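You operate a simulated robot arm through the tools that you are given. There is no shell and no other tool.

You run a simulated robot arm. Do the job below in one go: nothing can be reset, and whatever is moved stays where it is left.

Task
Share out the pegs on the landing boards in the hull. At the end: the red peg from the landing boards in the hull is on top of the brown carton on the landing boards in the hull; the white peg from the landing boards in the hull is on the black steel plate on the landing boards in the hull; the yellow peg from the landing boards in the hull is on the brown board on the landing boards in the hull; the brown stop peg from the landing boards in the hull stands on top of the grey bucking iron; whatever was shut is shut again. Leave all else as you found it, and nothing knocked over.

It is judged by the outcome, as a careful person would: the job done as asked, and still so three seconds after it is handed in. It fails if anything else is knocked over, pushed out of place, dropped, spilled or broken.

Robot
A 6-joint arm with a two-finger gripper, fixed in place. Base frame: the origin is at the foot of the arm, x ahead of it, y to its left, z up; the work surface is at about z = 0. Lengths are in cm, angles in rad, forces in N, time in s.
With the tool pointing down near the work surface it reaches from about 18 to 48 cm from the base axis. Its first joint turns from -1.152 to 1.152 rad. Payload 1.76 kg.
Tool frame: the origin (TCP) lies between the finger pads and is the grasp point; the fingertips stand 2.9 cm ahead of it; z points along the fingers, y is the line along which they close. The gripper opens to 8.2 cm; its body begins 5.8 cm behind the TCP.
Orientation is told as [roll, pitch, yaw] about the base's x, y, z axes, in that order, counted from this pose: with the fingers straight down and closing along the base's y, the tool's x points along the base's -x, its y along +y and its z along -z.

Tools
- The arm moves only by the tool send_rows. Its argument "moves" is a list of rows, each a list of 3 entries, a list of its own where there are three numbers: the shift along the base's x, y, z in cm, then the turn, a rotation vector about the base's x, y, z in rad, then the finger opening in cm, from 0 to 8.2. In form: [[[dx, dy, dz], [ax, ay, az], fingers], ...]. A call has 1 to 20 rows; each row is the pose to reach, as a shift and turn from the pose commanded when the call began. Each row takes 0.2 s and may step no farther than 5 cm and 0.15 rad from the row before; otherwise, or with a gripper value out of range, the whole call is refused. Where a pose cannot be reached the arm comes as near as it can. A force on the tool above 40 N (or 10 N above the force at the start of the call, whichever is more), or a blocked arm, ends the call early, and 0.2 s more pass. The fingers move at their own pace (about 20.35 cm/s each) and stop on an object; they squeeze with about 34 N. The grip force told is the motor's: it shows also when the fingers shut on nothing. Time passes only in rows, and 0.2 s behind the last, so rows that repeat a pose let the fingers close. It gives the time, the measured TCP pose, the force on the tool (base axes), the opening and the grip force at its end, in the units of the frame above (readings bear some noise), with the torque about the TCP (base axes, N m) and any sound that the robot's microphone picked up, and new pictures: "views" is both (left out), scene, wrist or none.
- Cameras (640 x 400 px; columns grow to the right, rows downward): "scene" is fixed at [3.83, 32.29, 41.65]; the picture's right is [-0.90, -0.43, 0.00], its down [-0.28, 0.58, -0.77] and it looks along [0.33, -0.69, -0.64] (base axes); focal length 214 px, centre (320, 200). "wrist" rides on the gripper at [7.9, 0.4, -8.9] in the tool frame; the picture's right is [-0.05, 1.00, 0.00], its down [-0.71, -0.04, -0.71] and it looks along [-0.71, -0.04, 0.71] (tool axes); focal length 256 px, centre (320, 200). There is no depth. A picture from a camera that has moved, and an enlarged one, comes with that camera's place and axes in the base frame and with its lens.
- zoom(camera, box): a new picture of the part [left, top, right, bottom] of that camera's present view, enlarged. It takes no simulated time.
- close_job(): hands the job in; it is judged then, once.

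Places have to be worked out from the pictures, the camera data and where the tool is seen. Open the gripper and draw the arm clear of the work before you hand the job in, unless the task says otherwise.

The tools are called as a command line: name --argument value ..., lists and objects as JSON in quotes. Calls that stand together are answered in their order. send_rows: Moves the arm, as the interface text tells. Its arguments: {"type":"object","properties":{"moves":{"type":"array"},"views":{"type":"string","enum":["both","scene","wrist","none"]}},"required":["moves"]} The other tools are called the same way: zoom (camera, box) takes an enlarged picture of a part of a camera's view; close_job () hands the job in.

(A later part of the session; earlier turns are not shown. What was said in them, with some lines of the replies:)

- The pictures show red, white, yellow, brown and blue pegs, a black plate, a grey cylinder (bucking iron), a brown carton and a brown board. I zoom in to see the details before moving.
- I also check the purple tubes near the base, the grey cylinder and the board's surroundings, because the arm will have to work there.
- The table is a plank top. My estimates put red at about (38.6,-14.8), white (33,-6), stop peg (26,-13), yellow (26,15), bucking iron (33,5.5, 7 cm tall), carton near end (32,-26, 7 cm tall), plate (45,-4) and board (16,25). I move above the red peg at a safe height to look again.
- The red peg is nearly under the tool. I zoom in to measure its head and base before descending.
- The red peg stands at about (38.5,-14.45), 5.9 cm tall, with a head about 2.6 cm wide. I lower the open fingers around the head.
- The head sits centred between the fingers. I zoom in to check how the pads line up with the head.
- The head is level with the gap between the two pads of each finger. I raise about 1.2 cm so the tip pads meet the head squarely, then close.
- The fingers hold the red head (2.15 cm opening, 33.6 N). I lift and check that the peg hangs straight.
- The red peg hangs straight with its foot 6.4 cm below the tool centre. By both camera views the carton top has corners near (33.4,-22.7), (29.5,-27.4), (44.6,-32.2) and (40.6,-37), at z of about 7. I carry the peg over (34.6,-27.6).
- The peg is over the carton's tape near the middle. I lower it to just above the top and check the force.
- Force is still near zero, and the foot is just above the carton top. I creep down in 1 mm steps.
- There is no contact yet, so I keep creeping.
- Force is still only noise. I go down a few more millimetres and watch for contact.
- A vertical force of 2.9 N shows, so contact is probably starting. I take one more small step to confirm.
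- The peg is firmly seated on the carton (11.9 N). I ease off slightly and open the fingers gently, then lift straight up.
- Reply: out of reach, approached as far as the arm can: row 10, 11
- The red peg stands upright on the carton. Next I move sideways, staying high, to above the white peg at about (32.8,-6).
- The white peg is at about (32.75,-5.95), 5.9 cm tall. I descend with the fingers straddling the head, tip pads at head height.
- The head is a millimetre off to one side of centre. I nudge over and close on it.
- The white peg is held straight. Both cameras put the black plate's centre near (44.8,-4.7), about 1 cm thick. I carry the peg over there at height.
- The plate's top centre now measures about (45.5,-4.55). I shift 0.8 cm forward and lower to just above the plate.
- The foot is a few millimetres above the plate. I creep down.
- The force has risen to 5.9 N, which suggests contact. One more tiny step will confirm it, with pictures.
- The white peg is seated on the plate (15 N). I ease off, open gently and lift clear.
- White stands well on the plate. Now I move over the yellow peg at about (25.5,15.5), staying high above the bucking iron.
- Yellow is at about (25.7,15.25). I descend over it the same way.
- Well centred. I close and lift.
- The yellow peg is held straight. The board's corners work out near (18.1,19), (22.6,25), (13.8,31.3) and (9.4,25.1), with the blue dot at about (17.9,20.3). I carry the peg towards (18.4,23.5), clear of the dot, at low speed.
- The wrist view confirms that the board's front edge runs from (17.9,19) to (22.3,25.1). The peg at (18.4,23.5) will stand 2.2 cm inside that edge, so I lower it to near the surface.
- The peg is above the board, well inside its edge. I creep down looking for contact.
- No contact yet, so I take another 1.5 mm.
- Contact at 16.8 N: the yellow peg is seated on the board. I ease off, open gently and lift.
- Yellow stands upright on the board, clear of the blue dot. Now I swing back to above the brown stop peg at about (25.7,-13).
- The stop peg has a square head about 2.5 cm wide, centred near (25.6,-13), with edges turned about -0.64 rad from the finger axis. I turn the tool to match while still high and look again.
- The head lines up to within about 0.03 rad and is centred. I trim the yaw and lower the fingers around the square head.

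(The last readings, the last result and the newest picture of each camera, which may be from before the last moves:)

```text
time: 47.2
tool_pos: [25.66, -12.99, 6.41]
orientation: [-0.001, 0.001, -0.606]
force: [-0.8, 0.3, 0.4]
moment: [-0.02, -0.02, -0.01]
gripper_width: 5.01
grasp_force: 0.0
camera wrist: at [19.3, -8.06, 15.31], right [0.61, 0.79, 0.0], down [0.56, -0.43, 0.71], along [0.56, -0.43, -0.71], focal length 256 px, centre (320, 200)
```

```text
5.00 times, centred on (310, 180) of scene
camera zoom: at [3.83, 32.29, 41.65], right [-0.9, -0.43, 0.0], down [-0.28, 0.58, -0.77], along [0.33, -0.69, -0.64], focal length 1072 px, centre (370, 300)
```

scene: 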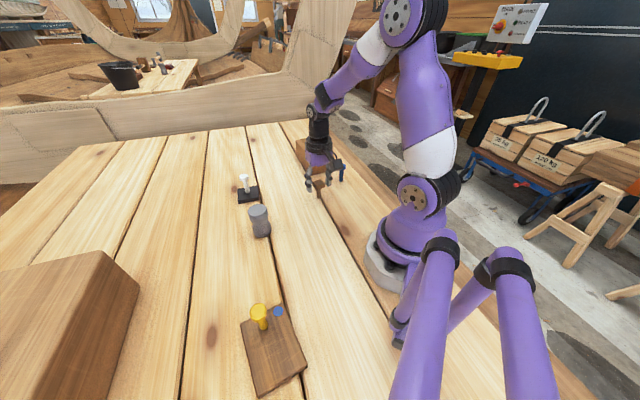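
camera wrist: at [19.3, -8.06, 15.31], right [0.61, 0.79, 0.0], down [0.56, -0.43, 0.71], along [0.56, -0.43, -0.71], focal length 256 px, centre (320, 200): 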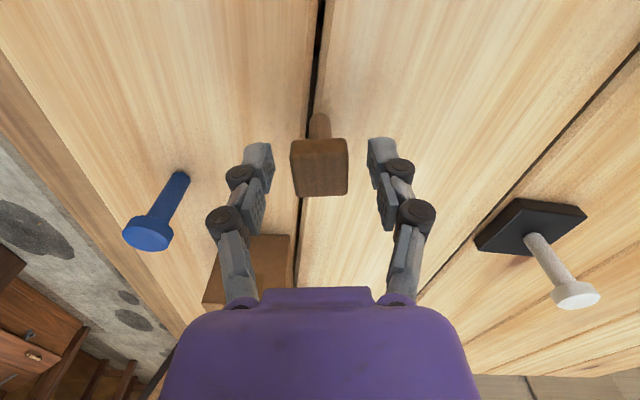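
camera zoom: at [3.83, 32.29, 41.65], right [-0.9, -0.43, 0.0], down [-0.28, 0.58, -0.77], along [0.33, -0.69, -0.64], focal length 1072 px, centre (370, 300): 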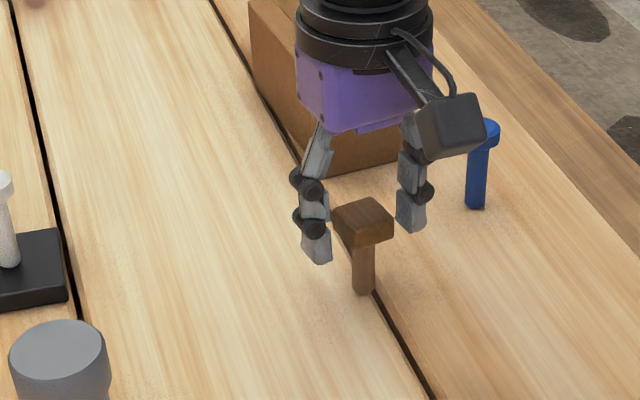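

The fingers are square to the head and centred. I close and lift.

send_rows --moves '[[[0, 0, 0], [0, 0, 0], 5.0], [[0, 0, 0], [0, 0, 0], 3.5], [[0, 0, 0], [0, 0, 0], 2.6], [[0, 0, 0], [0, 0, 0], 1.8], [[0, 0, 0], [0, 0, 0], 1.8], [[0, 0, 0], [0, 0, 0], 1.8], [[0, 0, 0.5], [0, 0, 0], 1.8], [[0, 0, 2], [0, 0, 0], 1.8], [[0, 0, 4.5], [0, 0, 0], 1.8], [[0, 0, 7], [0, 0, 0], 1.8], [[0, 0, 9.5], [0, 0, 0], 1.8], [[0, 0, 10.5], [0, 0, 0], 1.8], [[0, 0, 10.5], [0, 0, 0], 1.8]]'

zoom --camera "wrist" --box '[240, 60, 400, 220]'

zoom --camera "scene" --box '[260, 110, 360, 200]'

```text
time: 50.0
tool_pos: [25.76, -12.9, 16.89]
orientation: [0.0, -0.002, -0.605]
force: [-0.8, -0.3, -1.1]
moment: [-0.04, 0.03, -0.02]
gripper_width: 2.56
grasp_force: 34.4
camera wrist: at [19.36, -8.04, 25.8], right [0.61, 0.79, 0.0], down [0.56, -0.43, 0.71], along [0.56, -0.43, -0.71], focal length 256 px, centre (320, 200)
```

scene: 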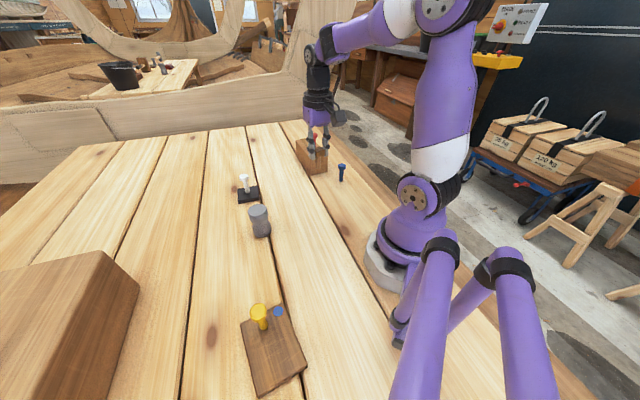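
wrist: 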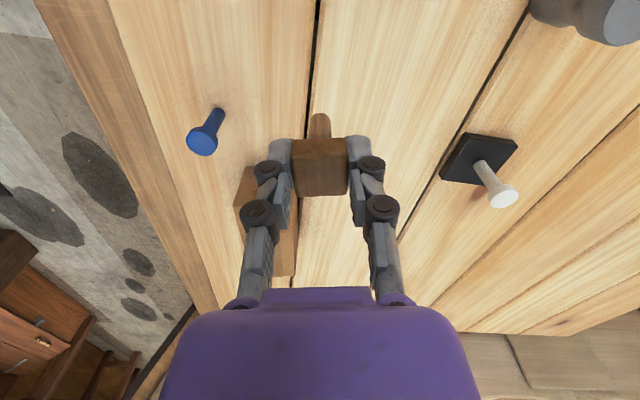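

```text
2.50 times, centred on (320, 140) of wrist
camera zoom: at [19.36, -8.04, 25.8], right [0.61, 0.79, 0.0], down [0.56, -0.43, 0.71], along [0.56, -0.43, -0.71], focal length 640 px, centre (320, 350)
```

zoom: 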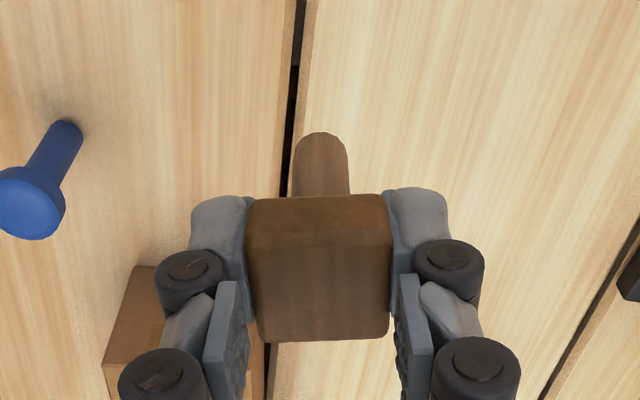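

```text
4.44 times, centred on (310, 155) of scene
camera zoom: at [3.83, 32.29, 41.65], right [-0.9, -0.43, 0.0], down [-0.28, 0.58, -0.77], along [0.33, -0.69, -0.64], focal length 953 px, centre (364, 400)
```

zoom: 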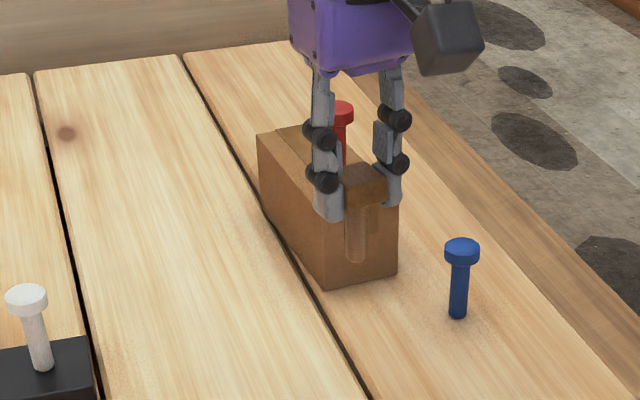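

The stop peg is held squarely with its foot about 6.4 cm below the tool centre. I carry it to above the bucking iron, roughly (32.5,5.1), with its foot well above the iron's 7 cm top.

send_rows --moves '[[[1.1, 3.0, 0.3], [0, 0, 0], 1.8], [[2.2, 6.0, 0.3], [0, 0, 0], 1.8], [[3.35, 9.0, 0.3], [0, 0, 0], 1.8], [[4.5, 12.0, 0.3], [0, 0, 0], 1.8], [[5.6, 15.0, 0.3], [0, 0, 0], 1.8], [[6.4, 17.2, 0.3], [0, 0, 0], 1.8], [[6.75, 18.0, 0.3], [0, 0, 0], 1.8], [[6.75, 18.0, 0.3], [0, 0, 0], 1.8]]'

zoom --camera "wrist" --box '[220, 0, 420, 220]'

zoom --camera "scene" --box '[220, 140, 310, 250]'

```text
time: 51.8
tool_pos: [32.4, 4.98, 17.33]
orientation: [0.001, 0.001, -0.606]
force: [0.3, 0.2, -0.1]
moment: [-0.02, 0.03, 0.04]
gripper_width: 2.58
grasp_force: 33.9
camera wrist: at [26.04, 9.98, 26.09], right [0.61, 0.79, 0.0], down [0.56, -0.43, 0.71], along [0.56, -0.43, -0.71], focal length 256 px, centre (320, 200)
```

scene: 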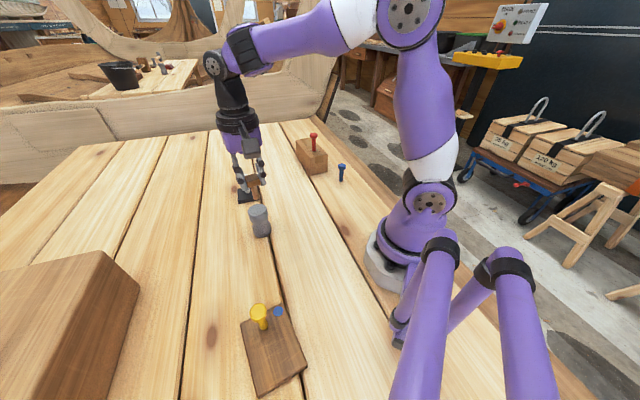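
wrist: 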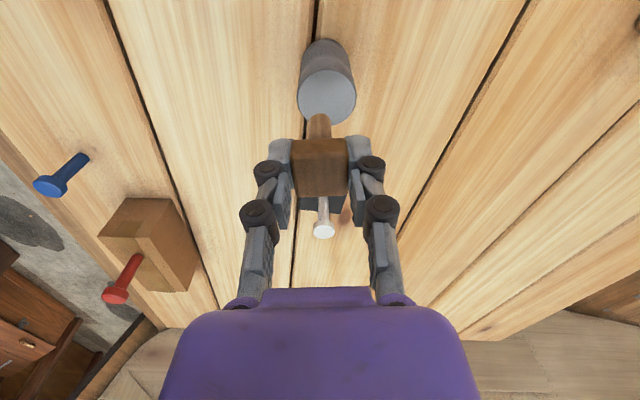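

```text
1.82 times, centred on (320, 110) of wrist
camera zoom: at [26.04, 9.98, 26.09], right [0.61, 0.79, 0.0], down [0.56, -0.43, 0.71], along [0.56, -0.43, -0.71], focal length 465 px, centre (320, 364)
```

zoom: 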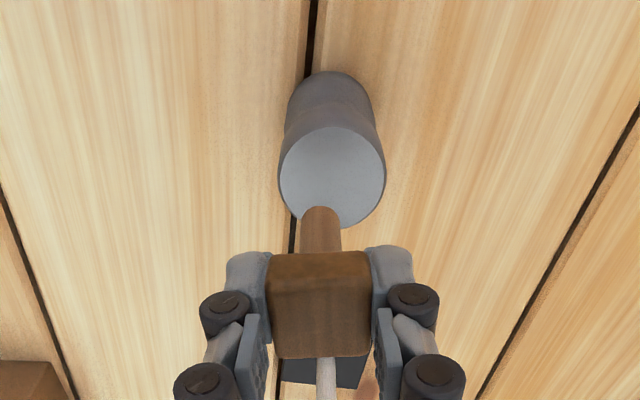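

```text
3.64 times, centred on (265, 195) of scene
camera zoom: at [3.83, 32.29, 41.65], right [-0.9, -0.43, 0.0], down [-0.28, 0.58, -0.77], along [0.33, -0.69, -0.64], focal length 780 px, centre (520, 218)
```

zoom: 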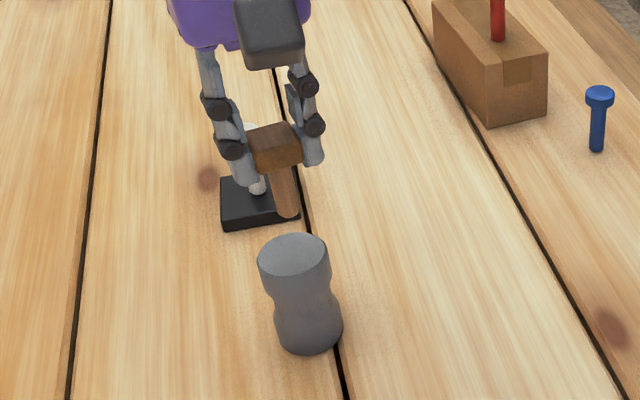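

The iron's top centre works out at about (32.76,5.44), with a diameter of about 4.5 cm. I shift 0.36 cm in both x and y, lower partway, and check the alignment.

send_rows --moves '[[[0.36, 0.36, 0], [0, 0, 0], 1.8], [[0.36, 0.36, -1.0], [0, 0, 0], 1.8], [[0.36, 0.36, -2.2], [0, 0, 0], 1.8], [[0.36, 0.36, -2.8], [0, 0, 0], 1.8], [[0.36, 0.36, -2.8], [0, 0, 0], 1.8]]'

zoom --camera "wrist" --box '[240, 40, 400, 220]'

zoom --camera "scene" --box '[220, 150, 310, 250]'

```text
time: 53.0
tool_pos: [32.83, 5.31, 14.32]
orientation: [0.0, 0.0, -0.605]
force: [-0.4, -0.2, -0.6]
moment: [0.0, 0.02, -0.01]
gripper_width: 2.57
grasp_force: 34.2
camera wrist: at [26.43, 10.35, 23.21], right [0.61, 0.79, 0.0], down [0.56, -0.43, 0.71], along [0.56, -0.43, -0.71], focal length 256 px, centre (320, 200)
```

scene: 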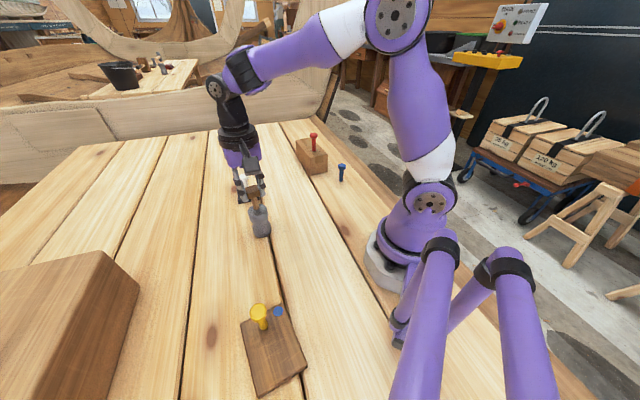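
wrist: 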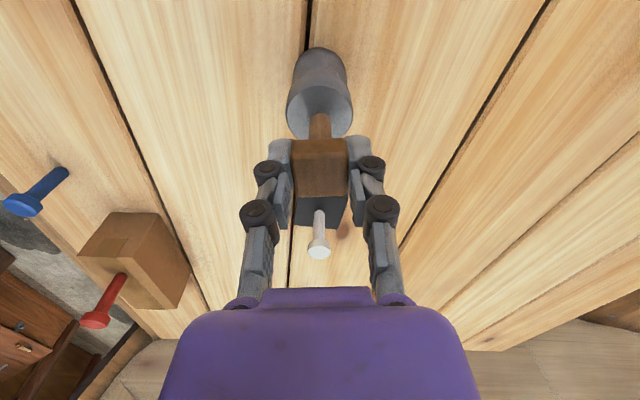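

```text
2.22 times, centred on (320, 130) of wrist
camera zoom: at [26.43, 10.35, 23.21], right [0.61, 0.79, 0.0], down [0.56, -0.43, 0.71], along [0.56, -0.43, -0.71], focal length 569 px, centre (320, 356)
```

zoom: 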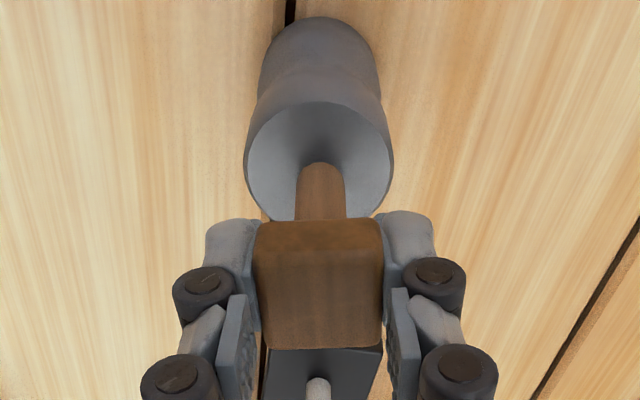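

```text
4.00 times, centred on (265, 200) of scene
camera zoom: at [3.83, 32.29, 41.65], right [-0.9, -0.43, 0.0], down [-0.28, 0.58, -0.77], along [0.33, -0.69, -0.64], focal length 858 px, centre (540, 200)
```

zoom: 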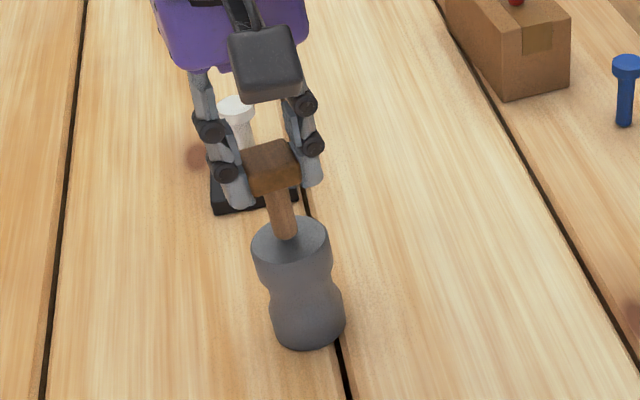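

The peg is centred over the iron's top. I lower further, then creep to contact.

send_rows --moves '[[[0, 0, -0.2], [0, 0, 0], 1.8], [[0, 0, -0.4], [0, 0, 0], 1.8], [[0, 0, -0.5], [0, 0, 0], 1.8], [[0, 0, -0.5], [0, 0, 0], 1.8]]' --views "wrist"

zoom --camera "wrist" --box '[240, 40, 400, 220]'

zoom --camera "scene" --box '[220, 150, 310, 250]'

```text
time: 54.0
tool_pos: [32.99, 5.43, 13.93]
orientation: [0.003, -0.003, -0.605]
force: [-4.7, 1.0, 29.9]
moment: [0.08, 0.26, -0.04]
gripper_width: 2.57
grasp_force: 33.4
camera wrist: at [26.48, 10.34, 22.85], right [0.61, 0.79, 0.0], down [0.56, -0.43, 0.71], along [0.56, -0.43, -0.7], focal length 256 px, centre (320, 200)
```

wrist: 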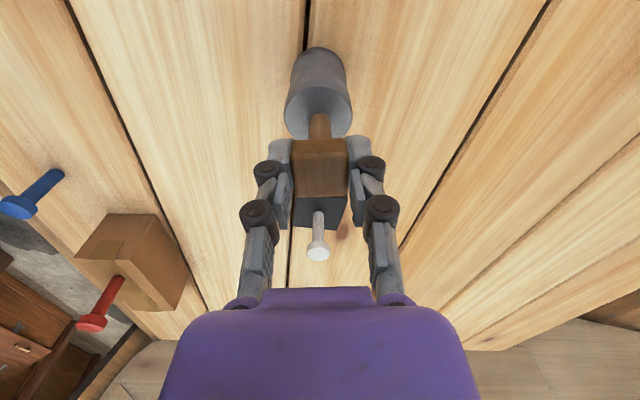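

```text
2.22 times, centred on (320, 130) of wrist
camera zoom: at [26.48, 10.34, 22.85], right [0.61, 0.79, 0.0], down [0.56, -0.43, 0.71], along [0.56, -0.43, -0.7], focal length 569 px, centre (320, 356)
```

zoom: 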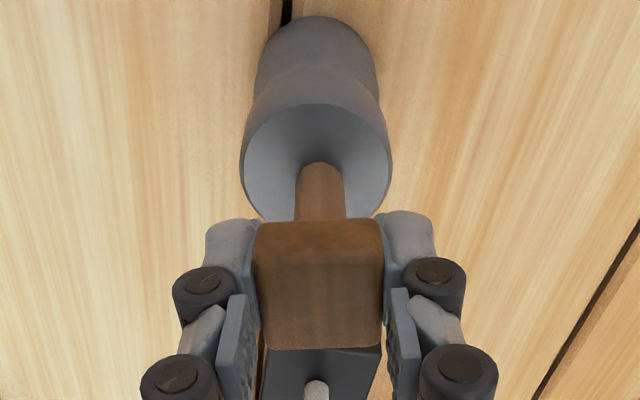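

```text
4.00 times, centred on (265, 200) of scene
camera zoom: at [3.82, 32.29, 41.65], right [-0.9, -0.43, 0.0], down [-0.28, 0.58, -0.77], along [0.33, -0.69, -0.64], focal length 858 px, centre (540, 200)
```

zoom: 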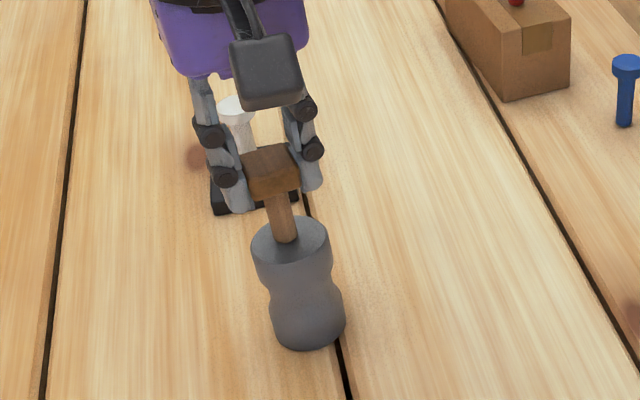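

Contact came earlier than expected: the iron's top is about 7.5 cm high, and the push is 30 N. I back off 1.5 mm and read the force.

send_rows --moves '[[[0, 0, 0.08], [0, 0, 0], 1.8], [[0, 0, 0.14], [0, 0, 0], 1.8], [[0, 0, 0.14], [0, 0, 0], 1.8]]' --views "both"

zoom --camera "wrist" --box '[240, 40, 400, 220]'

zoom --camera "scene" --box '[220, 150, 310, 250]'

```text
time: 54.8
tool_pos: [32.75, 5.49, 14.03]
orientation: [0.0, -0.002, -0.608]
force: [5.8, 0.5, 11.3]
moment: [-0.06, -0.32, 0.04]
gripper_width: 2.57
grasp_force: 34.4
camera wrist: at [26.46, 10.32, 22.88], right [0.61, 0.79, 0.0], down [0.56, -0.43, 0.71], along [0.56, -0.43, -0.71], focal length 256 px, centre (320, 200)
```

scene: 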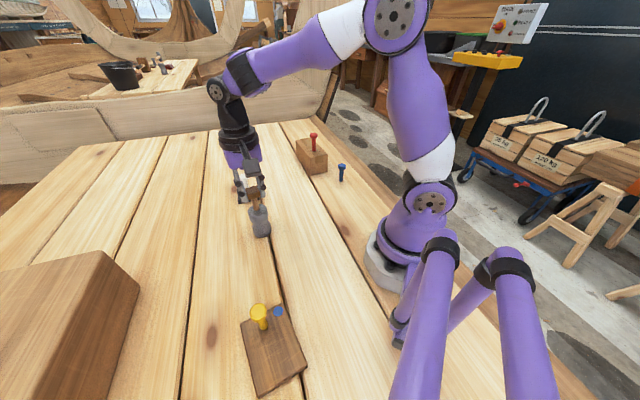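
wrist: 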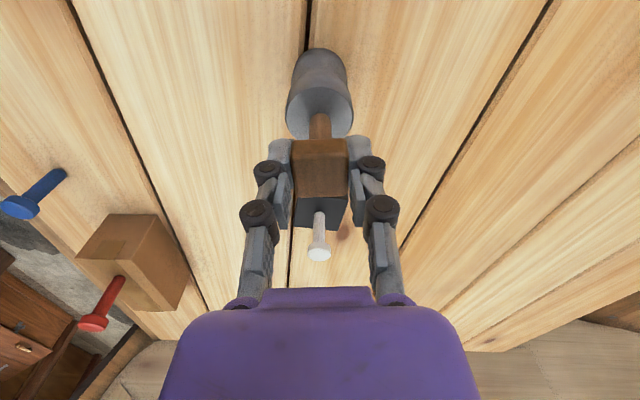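

```text
2.22 times, centred on (320, 130) of wrist
camera zoom: at [26.46, 10.32, 22.88], right [0.61, 0.79, 0.0], down [0.56, -0.43, 0.71], along [0.56, -0.43, -0.71], focal length 569 px, centre (320, 356)
```

zoom: 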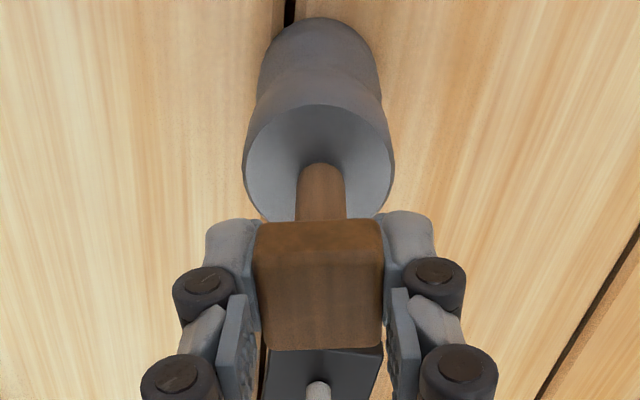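

```text
4.00 times, centred on (265, 200) of scene
camera zoom: at [3.83, 32.29, 41.65], right [-0.9, -0.43, 0.0], down [-0.28, 0.58, -0.77], along [0.33, -0.69, -0.64], focal length 858 px, centre (540, 200)
```

zoom: 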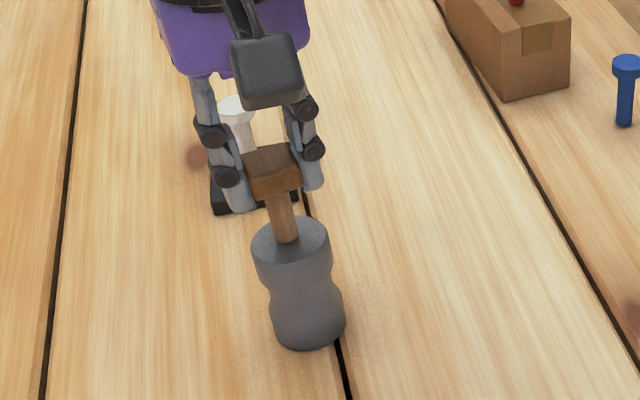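

Some sideways load remains at the foot. I lift the peg clear by about 3 mm so it relaxes, then check that it is still straight before setting it down gently.

send_rows --moves '[[[0, 0, 0.15], [0, 0, 0], 1.8], [[0, 0, 0.4], [0, 0, 0], 1.8], [[0, 0, 0.4], [0, 0, 0], 1.8]]' --views "both"

zoom --camera "wrist" --box '[240, 40, 400, 220]'

zoom --camera "scene" --box '[220, 150, 310, 250]'

```text
time: 55.6
tool_pos: [32.82, 5.4, 14.39]
orientation: [0.001, -0.001, -0.606]
force: [0.7, -0.1, 0.1]
moment: [0.02, -0.01, 0.0]
gripper_width: 2.57
grasp_force: 33.8
camera wrist: at [26.42, 10.3, 23.28], right [0.61, 0.79, 0.0], down [0.56, -0.43, 0.71], along [0.56, -0.43, -0.71], focal length 256 px, centre (320, 200)
```

scene: 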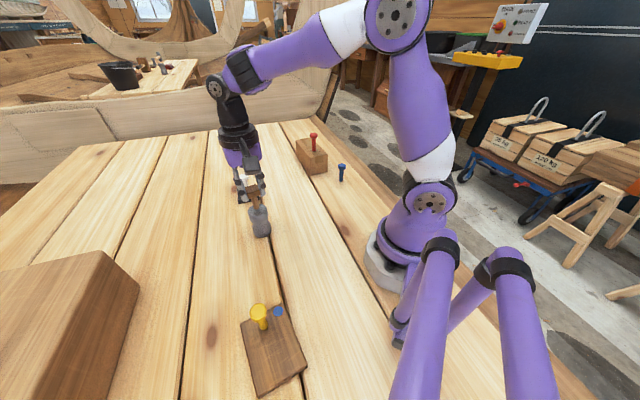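
wrist: 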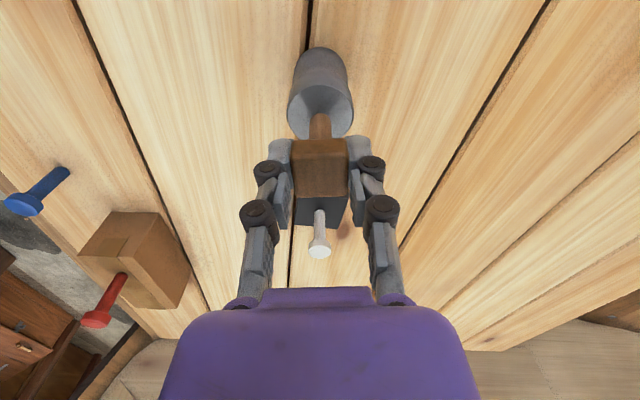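

```text
2.22 times, centred on (320, 130) of wrist
camera zoom: at [26.42, 10.3, 23.28], right [0.61, 0.79, 0.0], down [0.56, -0.43, 0.71], along [0.56, -0.43, -0.71], focal length 569 px, centre (320, 356)
```

zoom: 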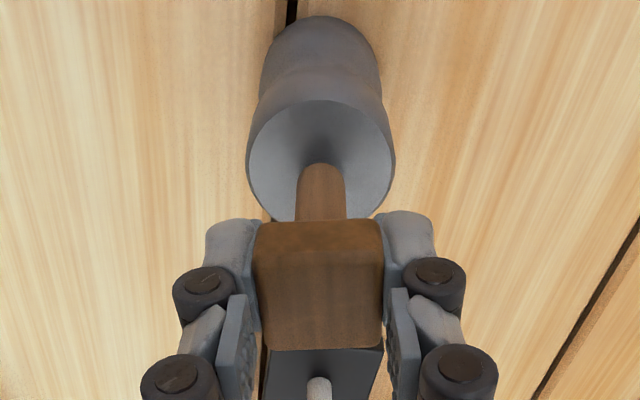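

```text
4.00 times, centred on (265, 200) of scene
camera zoom: at [3.83, 32.29, 41.65], right [-0.9, -0.43, 0.0], down [-0.28, 0.58, -0.77], along [0.33, -0.69, -0.64], focal length 858 px, centre (540, 200)
```

zoom: 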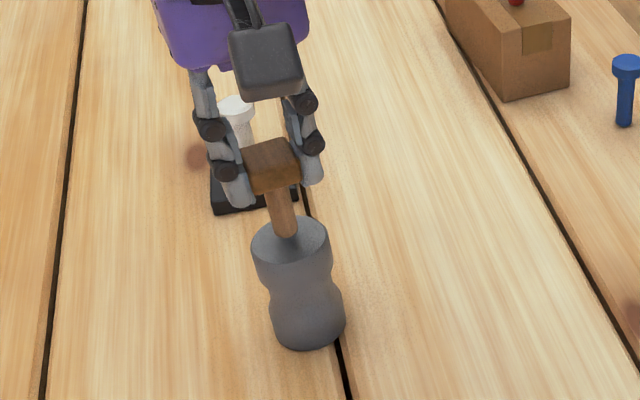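

It is free again with zero force, the peg looks unchanged in the grip, and the iron has not moved. I creep down in small steps.

send_rows --moves '[[[0, 0, -0.1], [0, 0, 0], 1.8], [[0, 0, -0.2], [0, 0, 0], 1.8], [[0, 0, -0.2], [0, 0, 0], 1.8]]' --views "none"

```text
time: 56.4
tool_pos: [32.86, 5.35, 14.13]
orientation: [0.001, -0.002, -0.605]
force: [0.7, 0.8, 0.0]
moment: [-0.02, 0.0, 0.02]
gripper_width: 2.57
grasp_force: 34.1
```

No contact yet, so I take another half millimetre or so.

send_rows --moves '[[[0, 0, -0.06], [0, 0, 0], 1.8], [[0, 0, -0.06], [0, 0, 0], 1.8]]' --views "none"

```text
time: 57.0
tool_pos: [32.76, 5.28, 14.13]
orientation: [-0.001, 0.0, -0.605]
force: [-0.5, 0.0, -0.2]
moment: [0.0, 0.0, -0.01]
gripper_width: 2.53
grasp_force: 34.2
```

Still free. One more small step.

send_rows --moves '[[[0, 0, -0.06], [0, 0, 0], 1.8], [[0, 0, -0.06], [0, 0, 0], 1.8]]' --views "none"

```text
time: 57.6
tool_pos: [32.88, 5.35, 13.98]
orientation: [-0.001, 0.0, -0.608]
force: [0.0, 0.1, -0.2]
moment: [-0.02, -0.03, -0.01]
gripper_width: 2.53
grasp_force: 33.7
```

Still free, so another 0.5 mm.

send_rows --moves '[[[0, 0, -0.05], [0, 0, 0], 1.8], [[0, 0, -0.05], [0, 0, 0], 1.8]]' --views "none"

```text
time: 58.2
tool_pos: [32.83, 5.33, 14.03]
orientation: [-0.001, -0.001, -0.605]
force: [-0.3, -0.2, -0.1]
moment: [0.0, -0.03, -0.03]
gripper_width: 2.53
grasp_force: 33.8
```

send_rows --moves '[[[0, 0, -0.05], [0, 0, 0], 1.8], [[0, 0, -0.05], [0, 0, 0], 1.8]]' --views "none"

```text
time: 58.8
tool_pos: [32.72, 5.42, 14.08]
orientation: [0.0, -0.002, -0.605]
force: [0.4, -0.1, 1.7]
moment: [-0.05, -0.03, -0.02]
gripper_width: 2.56
grasp_force: 34.3
```

A force of 1.7 N is just appearing. I take one more 0.4 mm step to confirm light contact.

send_rows --moves '[[[0, 0, -0.04], [0, 0, 0], 1.8], [[0, 0, -0.04], [0, 0, 0], 1.8]]' --views "wrist"

zoom --camera "wrist" --box '[240, 40, 400, 220]'

zoom --camera "scene" --box '[220, 150, 310, 250]'

```text
time: 59.4
tool_pos: [32.8, 5.47, 14.03]
orientation: [0.0, -0.002, -0.606]
force: [-2.0, 0.1, 8.9]
moment: [-0.01, 0.08, 0.01]
gripper_width: 2.56
grasp_force: 34.2
camera wrist: at [26.45, 10.33, 22.88], right [0.61, 0.79, 0.0], down [0.56, -0.43, 0.71], along [0.56, -0.43, -0.71], focal length 256 px, centre (320, 200)
```

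wrist: 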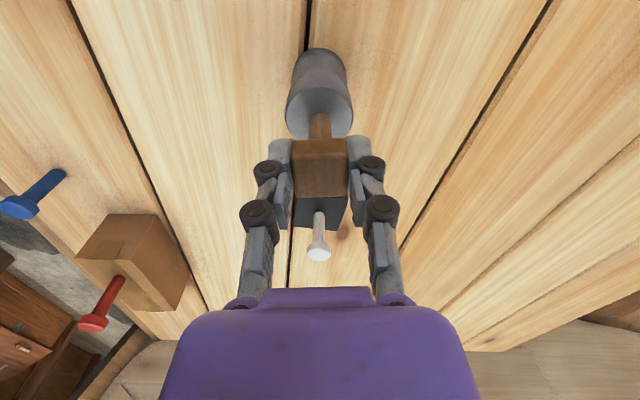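

```text
2.22 times, centred on (320, 130) of wrist
camera zoom: at [26.45, 10.33, 22.88], right [0.61, 0.79, 0.0], down [0.56, -0.43, 0.71], along [0.56, -0.43, -0.71], focal length 569 px, centre (320, 356)
```

zoom: 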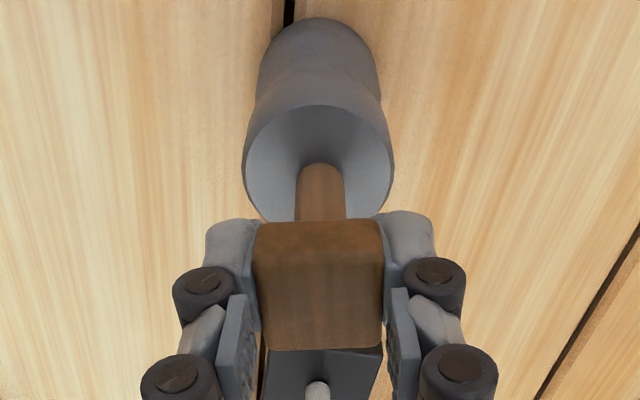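

```text
4.00 times, centred on (265, 200) of scene
camera zoom: at [3.83, 32.29, 41.65], right [-0.9, -0.43, 0.0], down [-0.28, 0.58, -0.77], along [0.33, -0.69, -0.64], focal length 858 px, centre (540, 200)
```

zoom: 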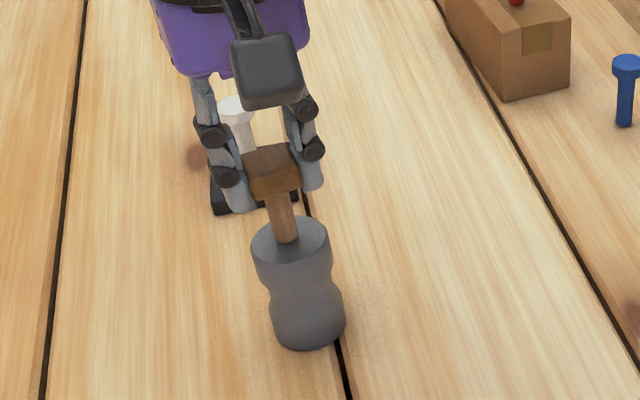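

Light, square contact at 8.9 N, with the foot well within the iron's top. I ease off a little, open slowly and lift straight up.

send_rows --moves '[[[0, 0, 0.03], [0, 0, 0], 1.8], [[0, 0, 0.04], [0, 0, 0], 1.8], [[0, 0, 0.04], [0, 0, 0], 2.7], [[0, 0, 0.04], [0, 0, 0], 3.1], [[0, 0, 0.04], [0, 0, 0], 3.8], [[0, 0, 0.04], [0, 0, 0], 4.8], [[0, 0, 0.04], [0, 0, 0], 5.4], [[0, 0, 0.04], [0, 0, 0], 5.4]]' --views "both"

zoom --camera "wrist" --box '[190, 60, 450, 260]'

zoom --camera "scene" --box '[220, 150, 310, 250]'

```text
time: 61.2
tool_pos: [32.84, 5.39, 13.97]
orientation: [0.0, 0.001, -0.605]
force: [0.6, -0.2, 0.1]
moment: [0.0, 0.01, 0.03]
gripper_width: 5.38
grasp_force: 0.0
camera wrist: at [26.46, 10.3, 22.89], right [0.61, 0.79, 0.0], down [0.56, -0.43, 0.71], along [0.56, -0.43, -0.71], focal length 256 px, centre (320, 200)
```

scene: 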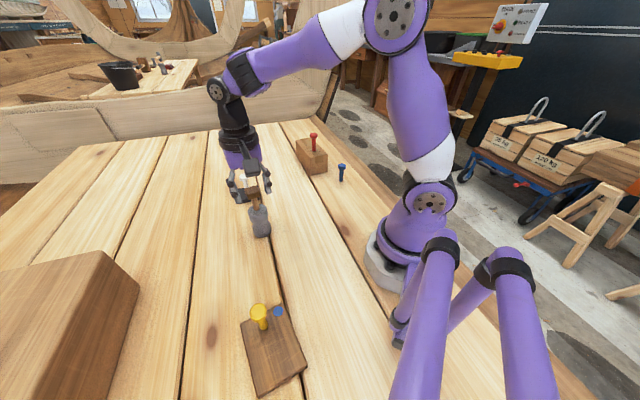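
wrist: 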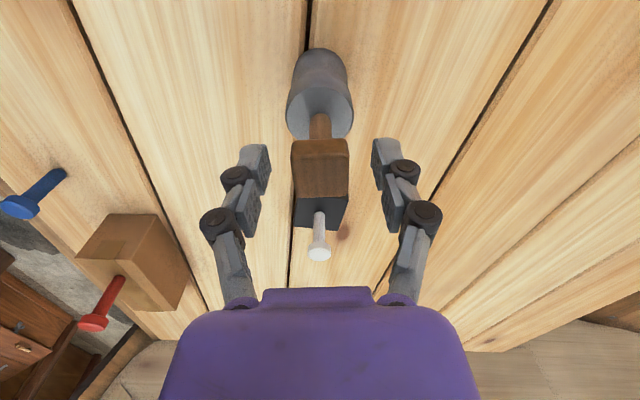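

```text
2.00 times, centred on (320, 160) of wrist
camera zoom: at [26.46, 10.3, 22.89], right [0.61, 0.79, 0.0], down [0.56, -0.43, 0.71], along [0.56, -0.43, -0.71], focal length 512 px, centre (320, 280)
```

zoom: 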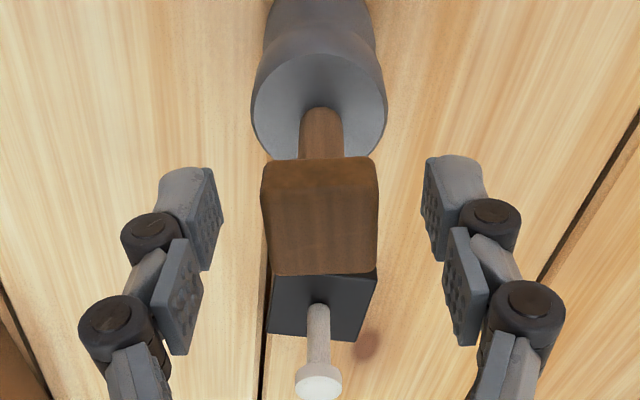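

```text
4.00 times, centred on (265, 200) of scene
camera zoom: at [3.83, 32.29, 41.65], right [-0.9, -0.43, 0.0], down [-0.28, 0.58, -0.77], along [0.33, -0.69, -0.64], focal length 858 px, centre (540, 200)
```

zoom: 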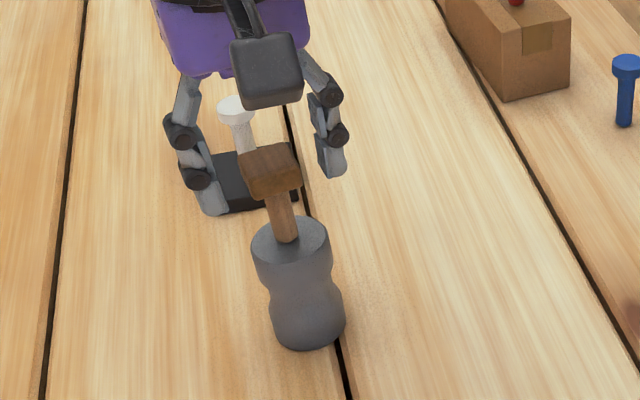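

The stop peg stands on its own on the iron. I lift the open gripper straight up, well clear.

send_rows --moves '[[[0, 0, 0.6], [0, 0, 0], 5.4], [[0, 0, 2.0], [0, 0, 0], 5.4], [[0, 0, 4.5], [0, 0, 0], 5.4], [[0, 0, 7.5], [0, 0, 0], 5.4], [[0, 0, 11], [0, 0, 0], 5.4], [[0, 0, 14], [0, 0, 0], 5.4], [[0, 0, 14], [0, 0, 0], 5.4]]'

zoom --camera "scene" --box '[220, 120, 380, 250]'

```text
time: 62.8
tool_pos: [33.03, 5.37, 28.01]
orientation: [0.0, 0.0, -0.605]
force: [0.4, 0.3, 1.1]
moment: [-0.01, 0.03, 0.02]
gripper_width: 5.4
grasp_force: 0.0
camera wrist: at [26.53, 10.28, 36.92], right [0.61, 0.79, 0.0], down [0.56, -0.43, 0.71], along [0.56, -0.43, -0.71], focal length 256 px, centre (320, 200)
```

scene: 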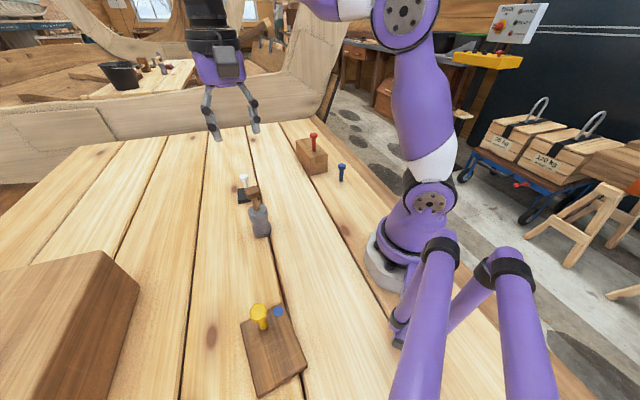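
wrist: 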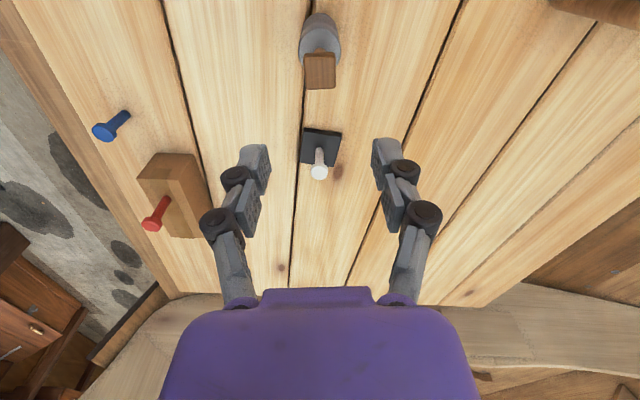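

```text
3.08 times, centred on (300, 185) of scene
camera zoom: at [3.83, 32.29, 41.65], right [-0.9, -0.43, 0.0], down [-0.28, 0.58, -0.77], along [0.33, -0.69, -0.64], focal length 660 px, centre (382, 246)
```

zoom: 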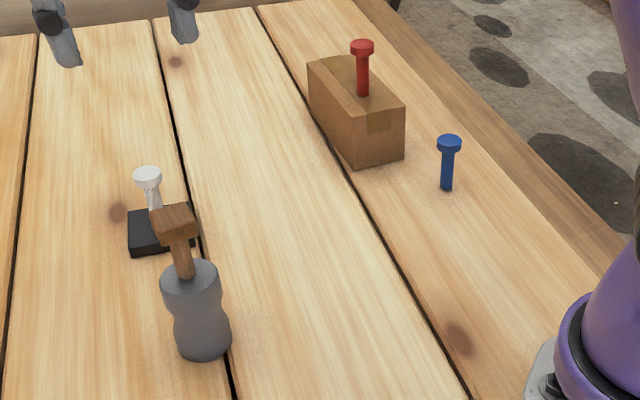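

All four pegs stand where asked: red on the carton, white on the plate, yellow on the board and the stop peg on the iron. The blue peg is untouched. I return the arm to its starting pose with the gripper open and do a last check.

send_rows --moves '[[[-0.8, -0.1, 0.4], [0, 0, 0.12], 6.0], [[-1.6, -0.3, 0.8], [0, 0, 0.24], 7.0], [[-2.4, -0.4, 1.2], [0, 0, 0.36], 8.0], [[-3.2, -0.6, 1.6], [0, 0, 0.48], 8.2], [[-3.7, -0.7, 1.7], [0, 0, 0.605], 8.2], [[-3.7, -0.7, 1.7], [0, 0, 0.605], 8.2], [[-3.7, -0.7, 1.7], [0, 0, 0.605], 8.2]]'

zoom --camera "scene" --box '[200, 120, 380, 400]'

zoom --camera "wrist" --box '[0, 0, 460, 290]'

```text
time: 64.4
tool_pos: [29.07, 4.56, 29.7]
orientation: [-0.001, 0.0, 0.001]
force: [-0.1, 0.3, 0.2]
moment: [0.0, 0.01, -0.02]
gripper_width: 8.2
grasp_force: 0.0
camera wrist: at [21.09, 5.11, 38.57], right [0.05, 1.0, 0.0], down [0.71, -0.04, 0.71], along [0.71, -0.04, -0.71], focal length 256 px, centre (320, 200)
```

scene: 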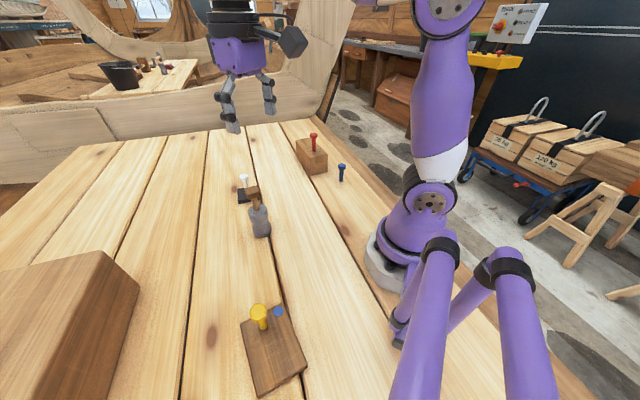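
wrist: 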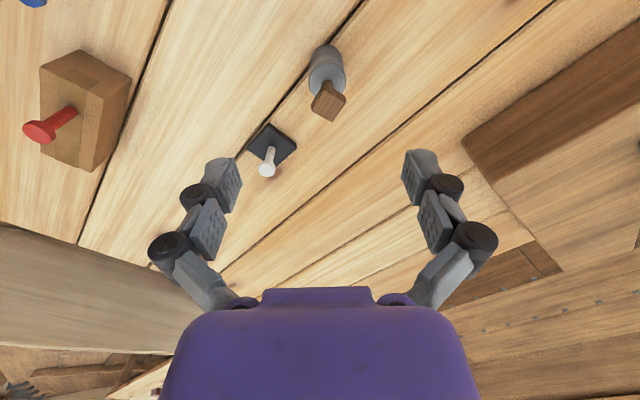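

```text
1.43 times, centred on (290, 260) of scene
camera zoom: at [3.83, 32.29, 41.65], right [-0.9, -0.43, 0.0], down [-0.28, 0.58, -0.77], along [0.33, -0.69, -0.64], focal length 306 px, centre (363, 114)
```

zoom: 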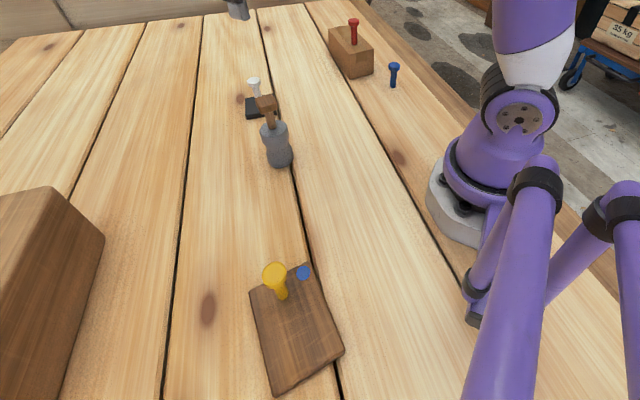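

```text
1.38 times, centred on (230, 145) of wrist
camera zoom: at [21.09, 5.11, 38.57], right [0.05, 1.0, 0.0], down [0.71, -0.04, 0.71], along [0.71, -0.04, -0.71], focal length 353 px, centre (444, 276)
```

zoom: 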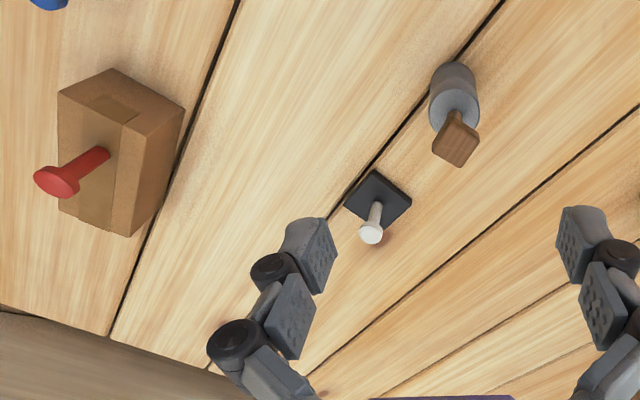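

The last pictures show all four pegs upright in their places. The carton, plate, iron, board and blue peg are where they were, nothing was opened, and the arm is clear with the gripper open. I hand the job in.

close_job

```text
The job is handed in.
```

I've handed the job in. In the last pictures, all four pegs are standing upright where you asked:

- **Red peg:** on top of the brown carton.
- **White peg:** on the black steel plate, close to its centre.
- **Yellow peg:** on the brown board, clear of the blue dot.
- **Brown stop peg:** on top of the grey bucking iron, roughly 0.4 cm off centre but well within its top. My first try at setting it down pressed on the iron with about 30 N. I lifted it, checked that the iron hadn't moved, and set it down again gently.

Nothing was knocked over. The carton, plate, board, bucking iron and blue peg look to be where they were at the start. Nothing had to be opened, so there was nothing to shut again. The arm is back at its starting pose with the gripper open.
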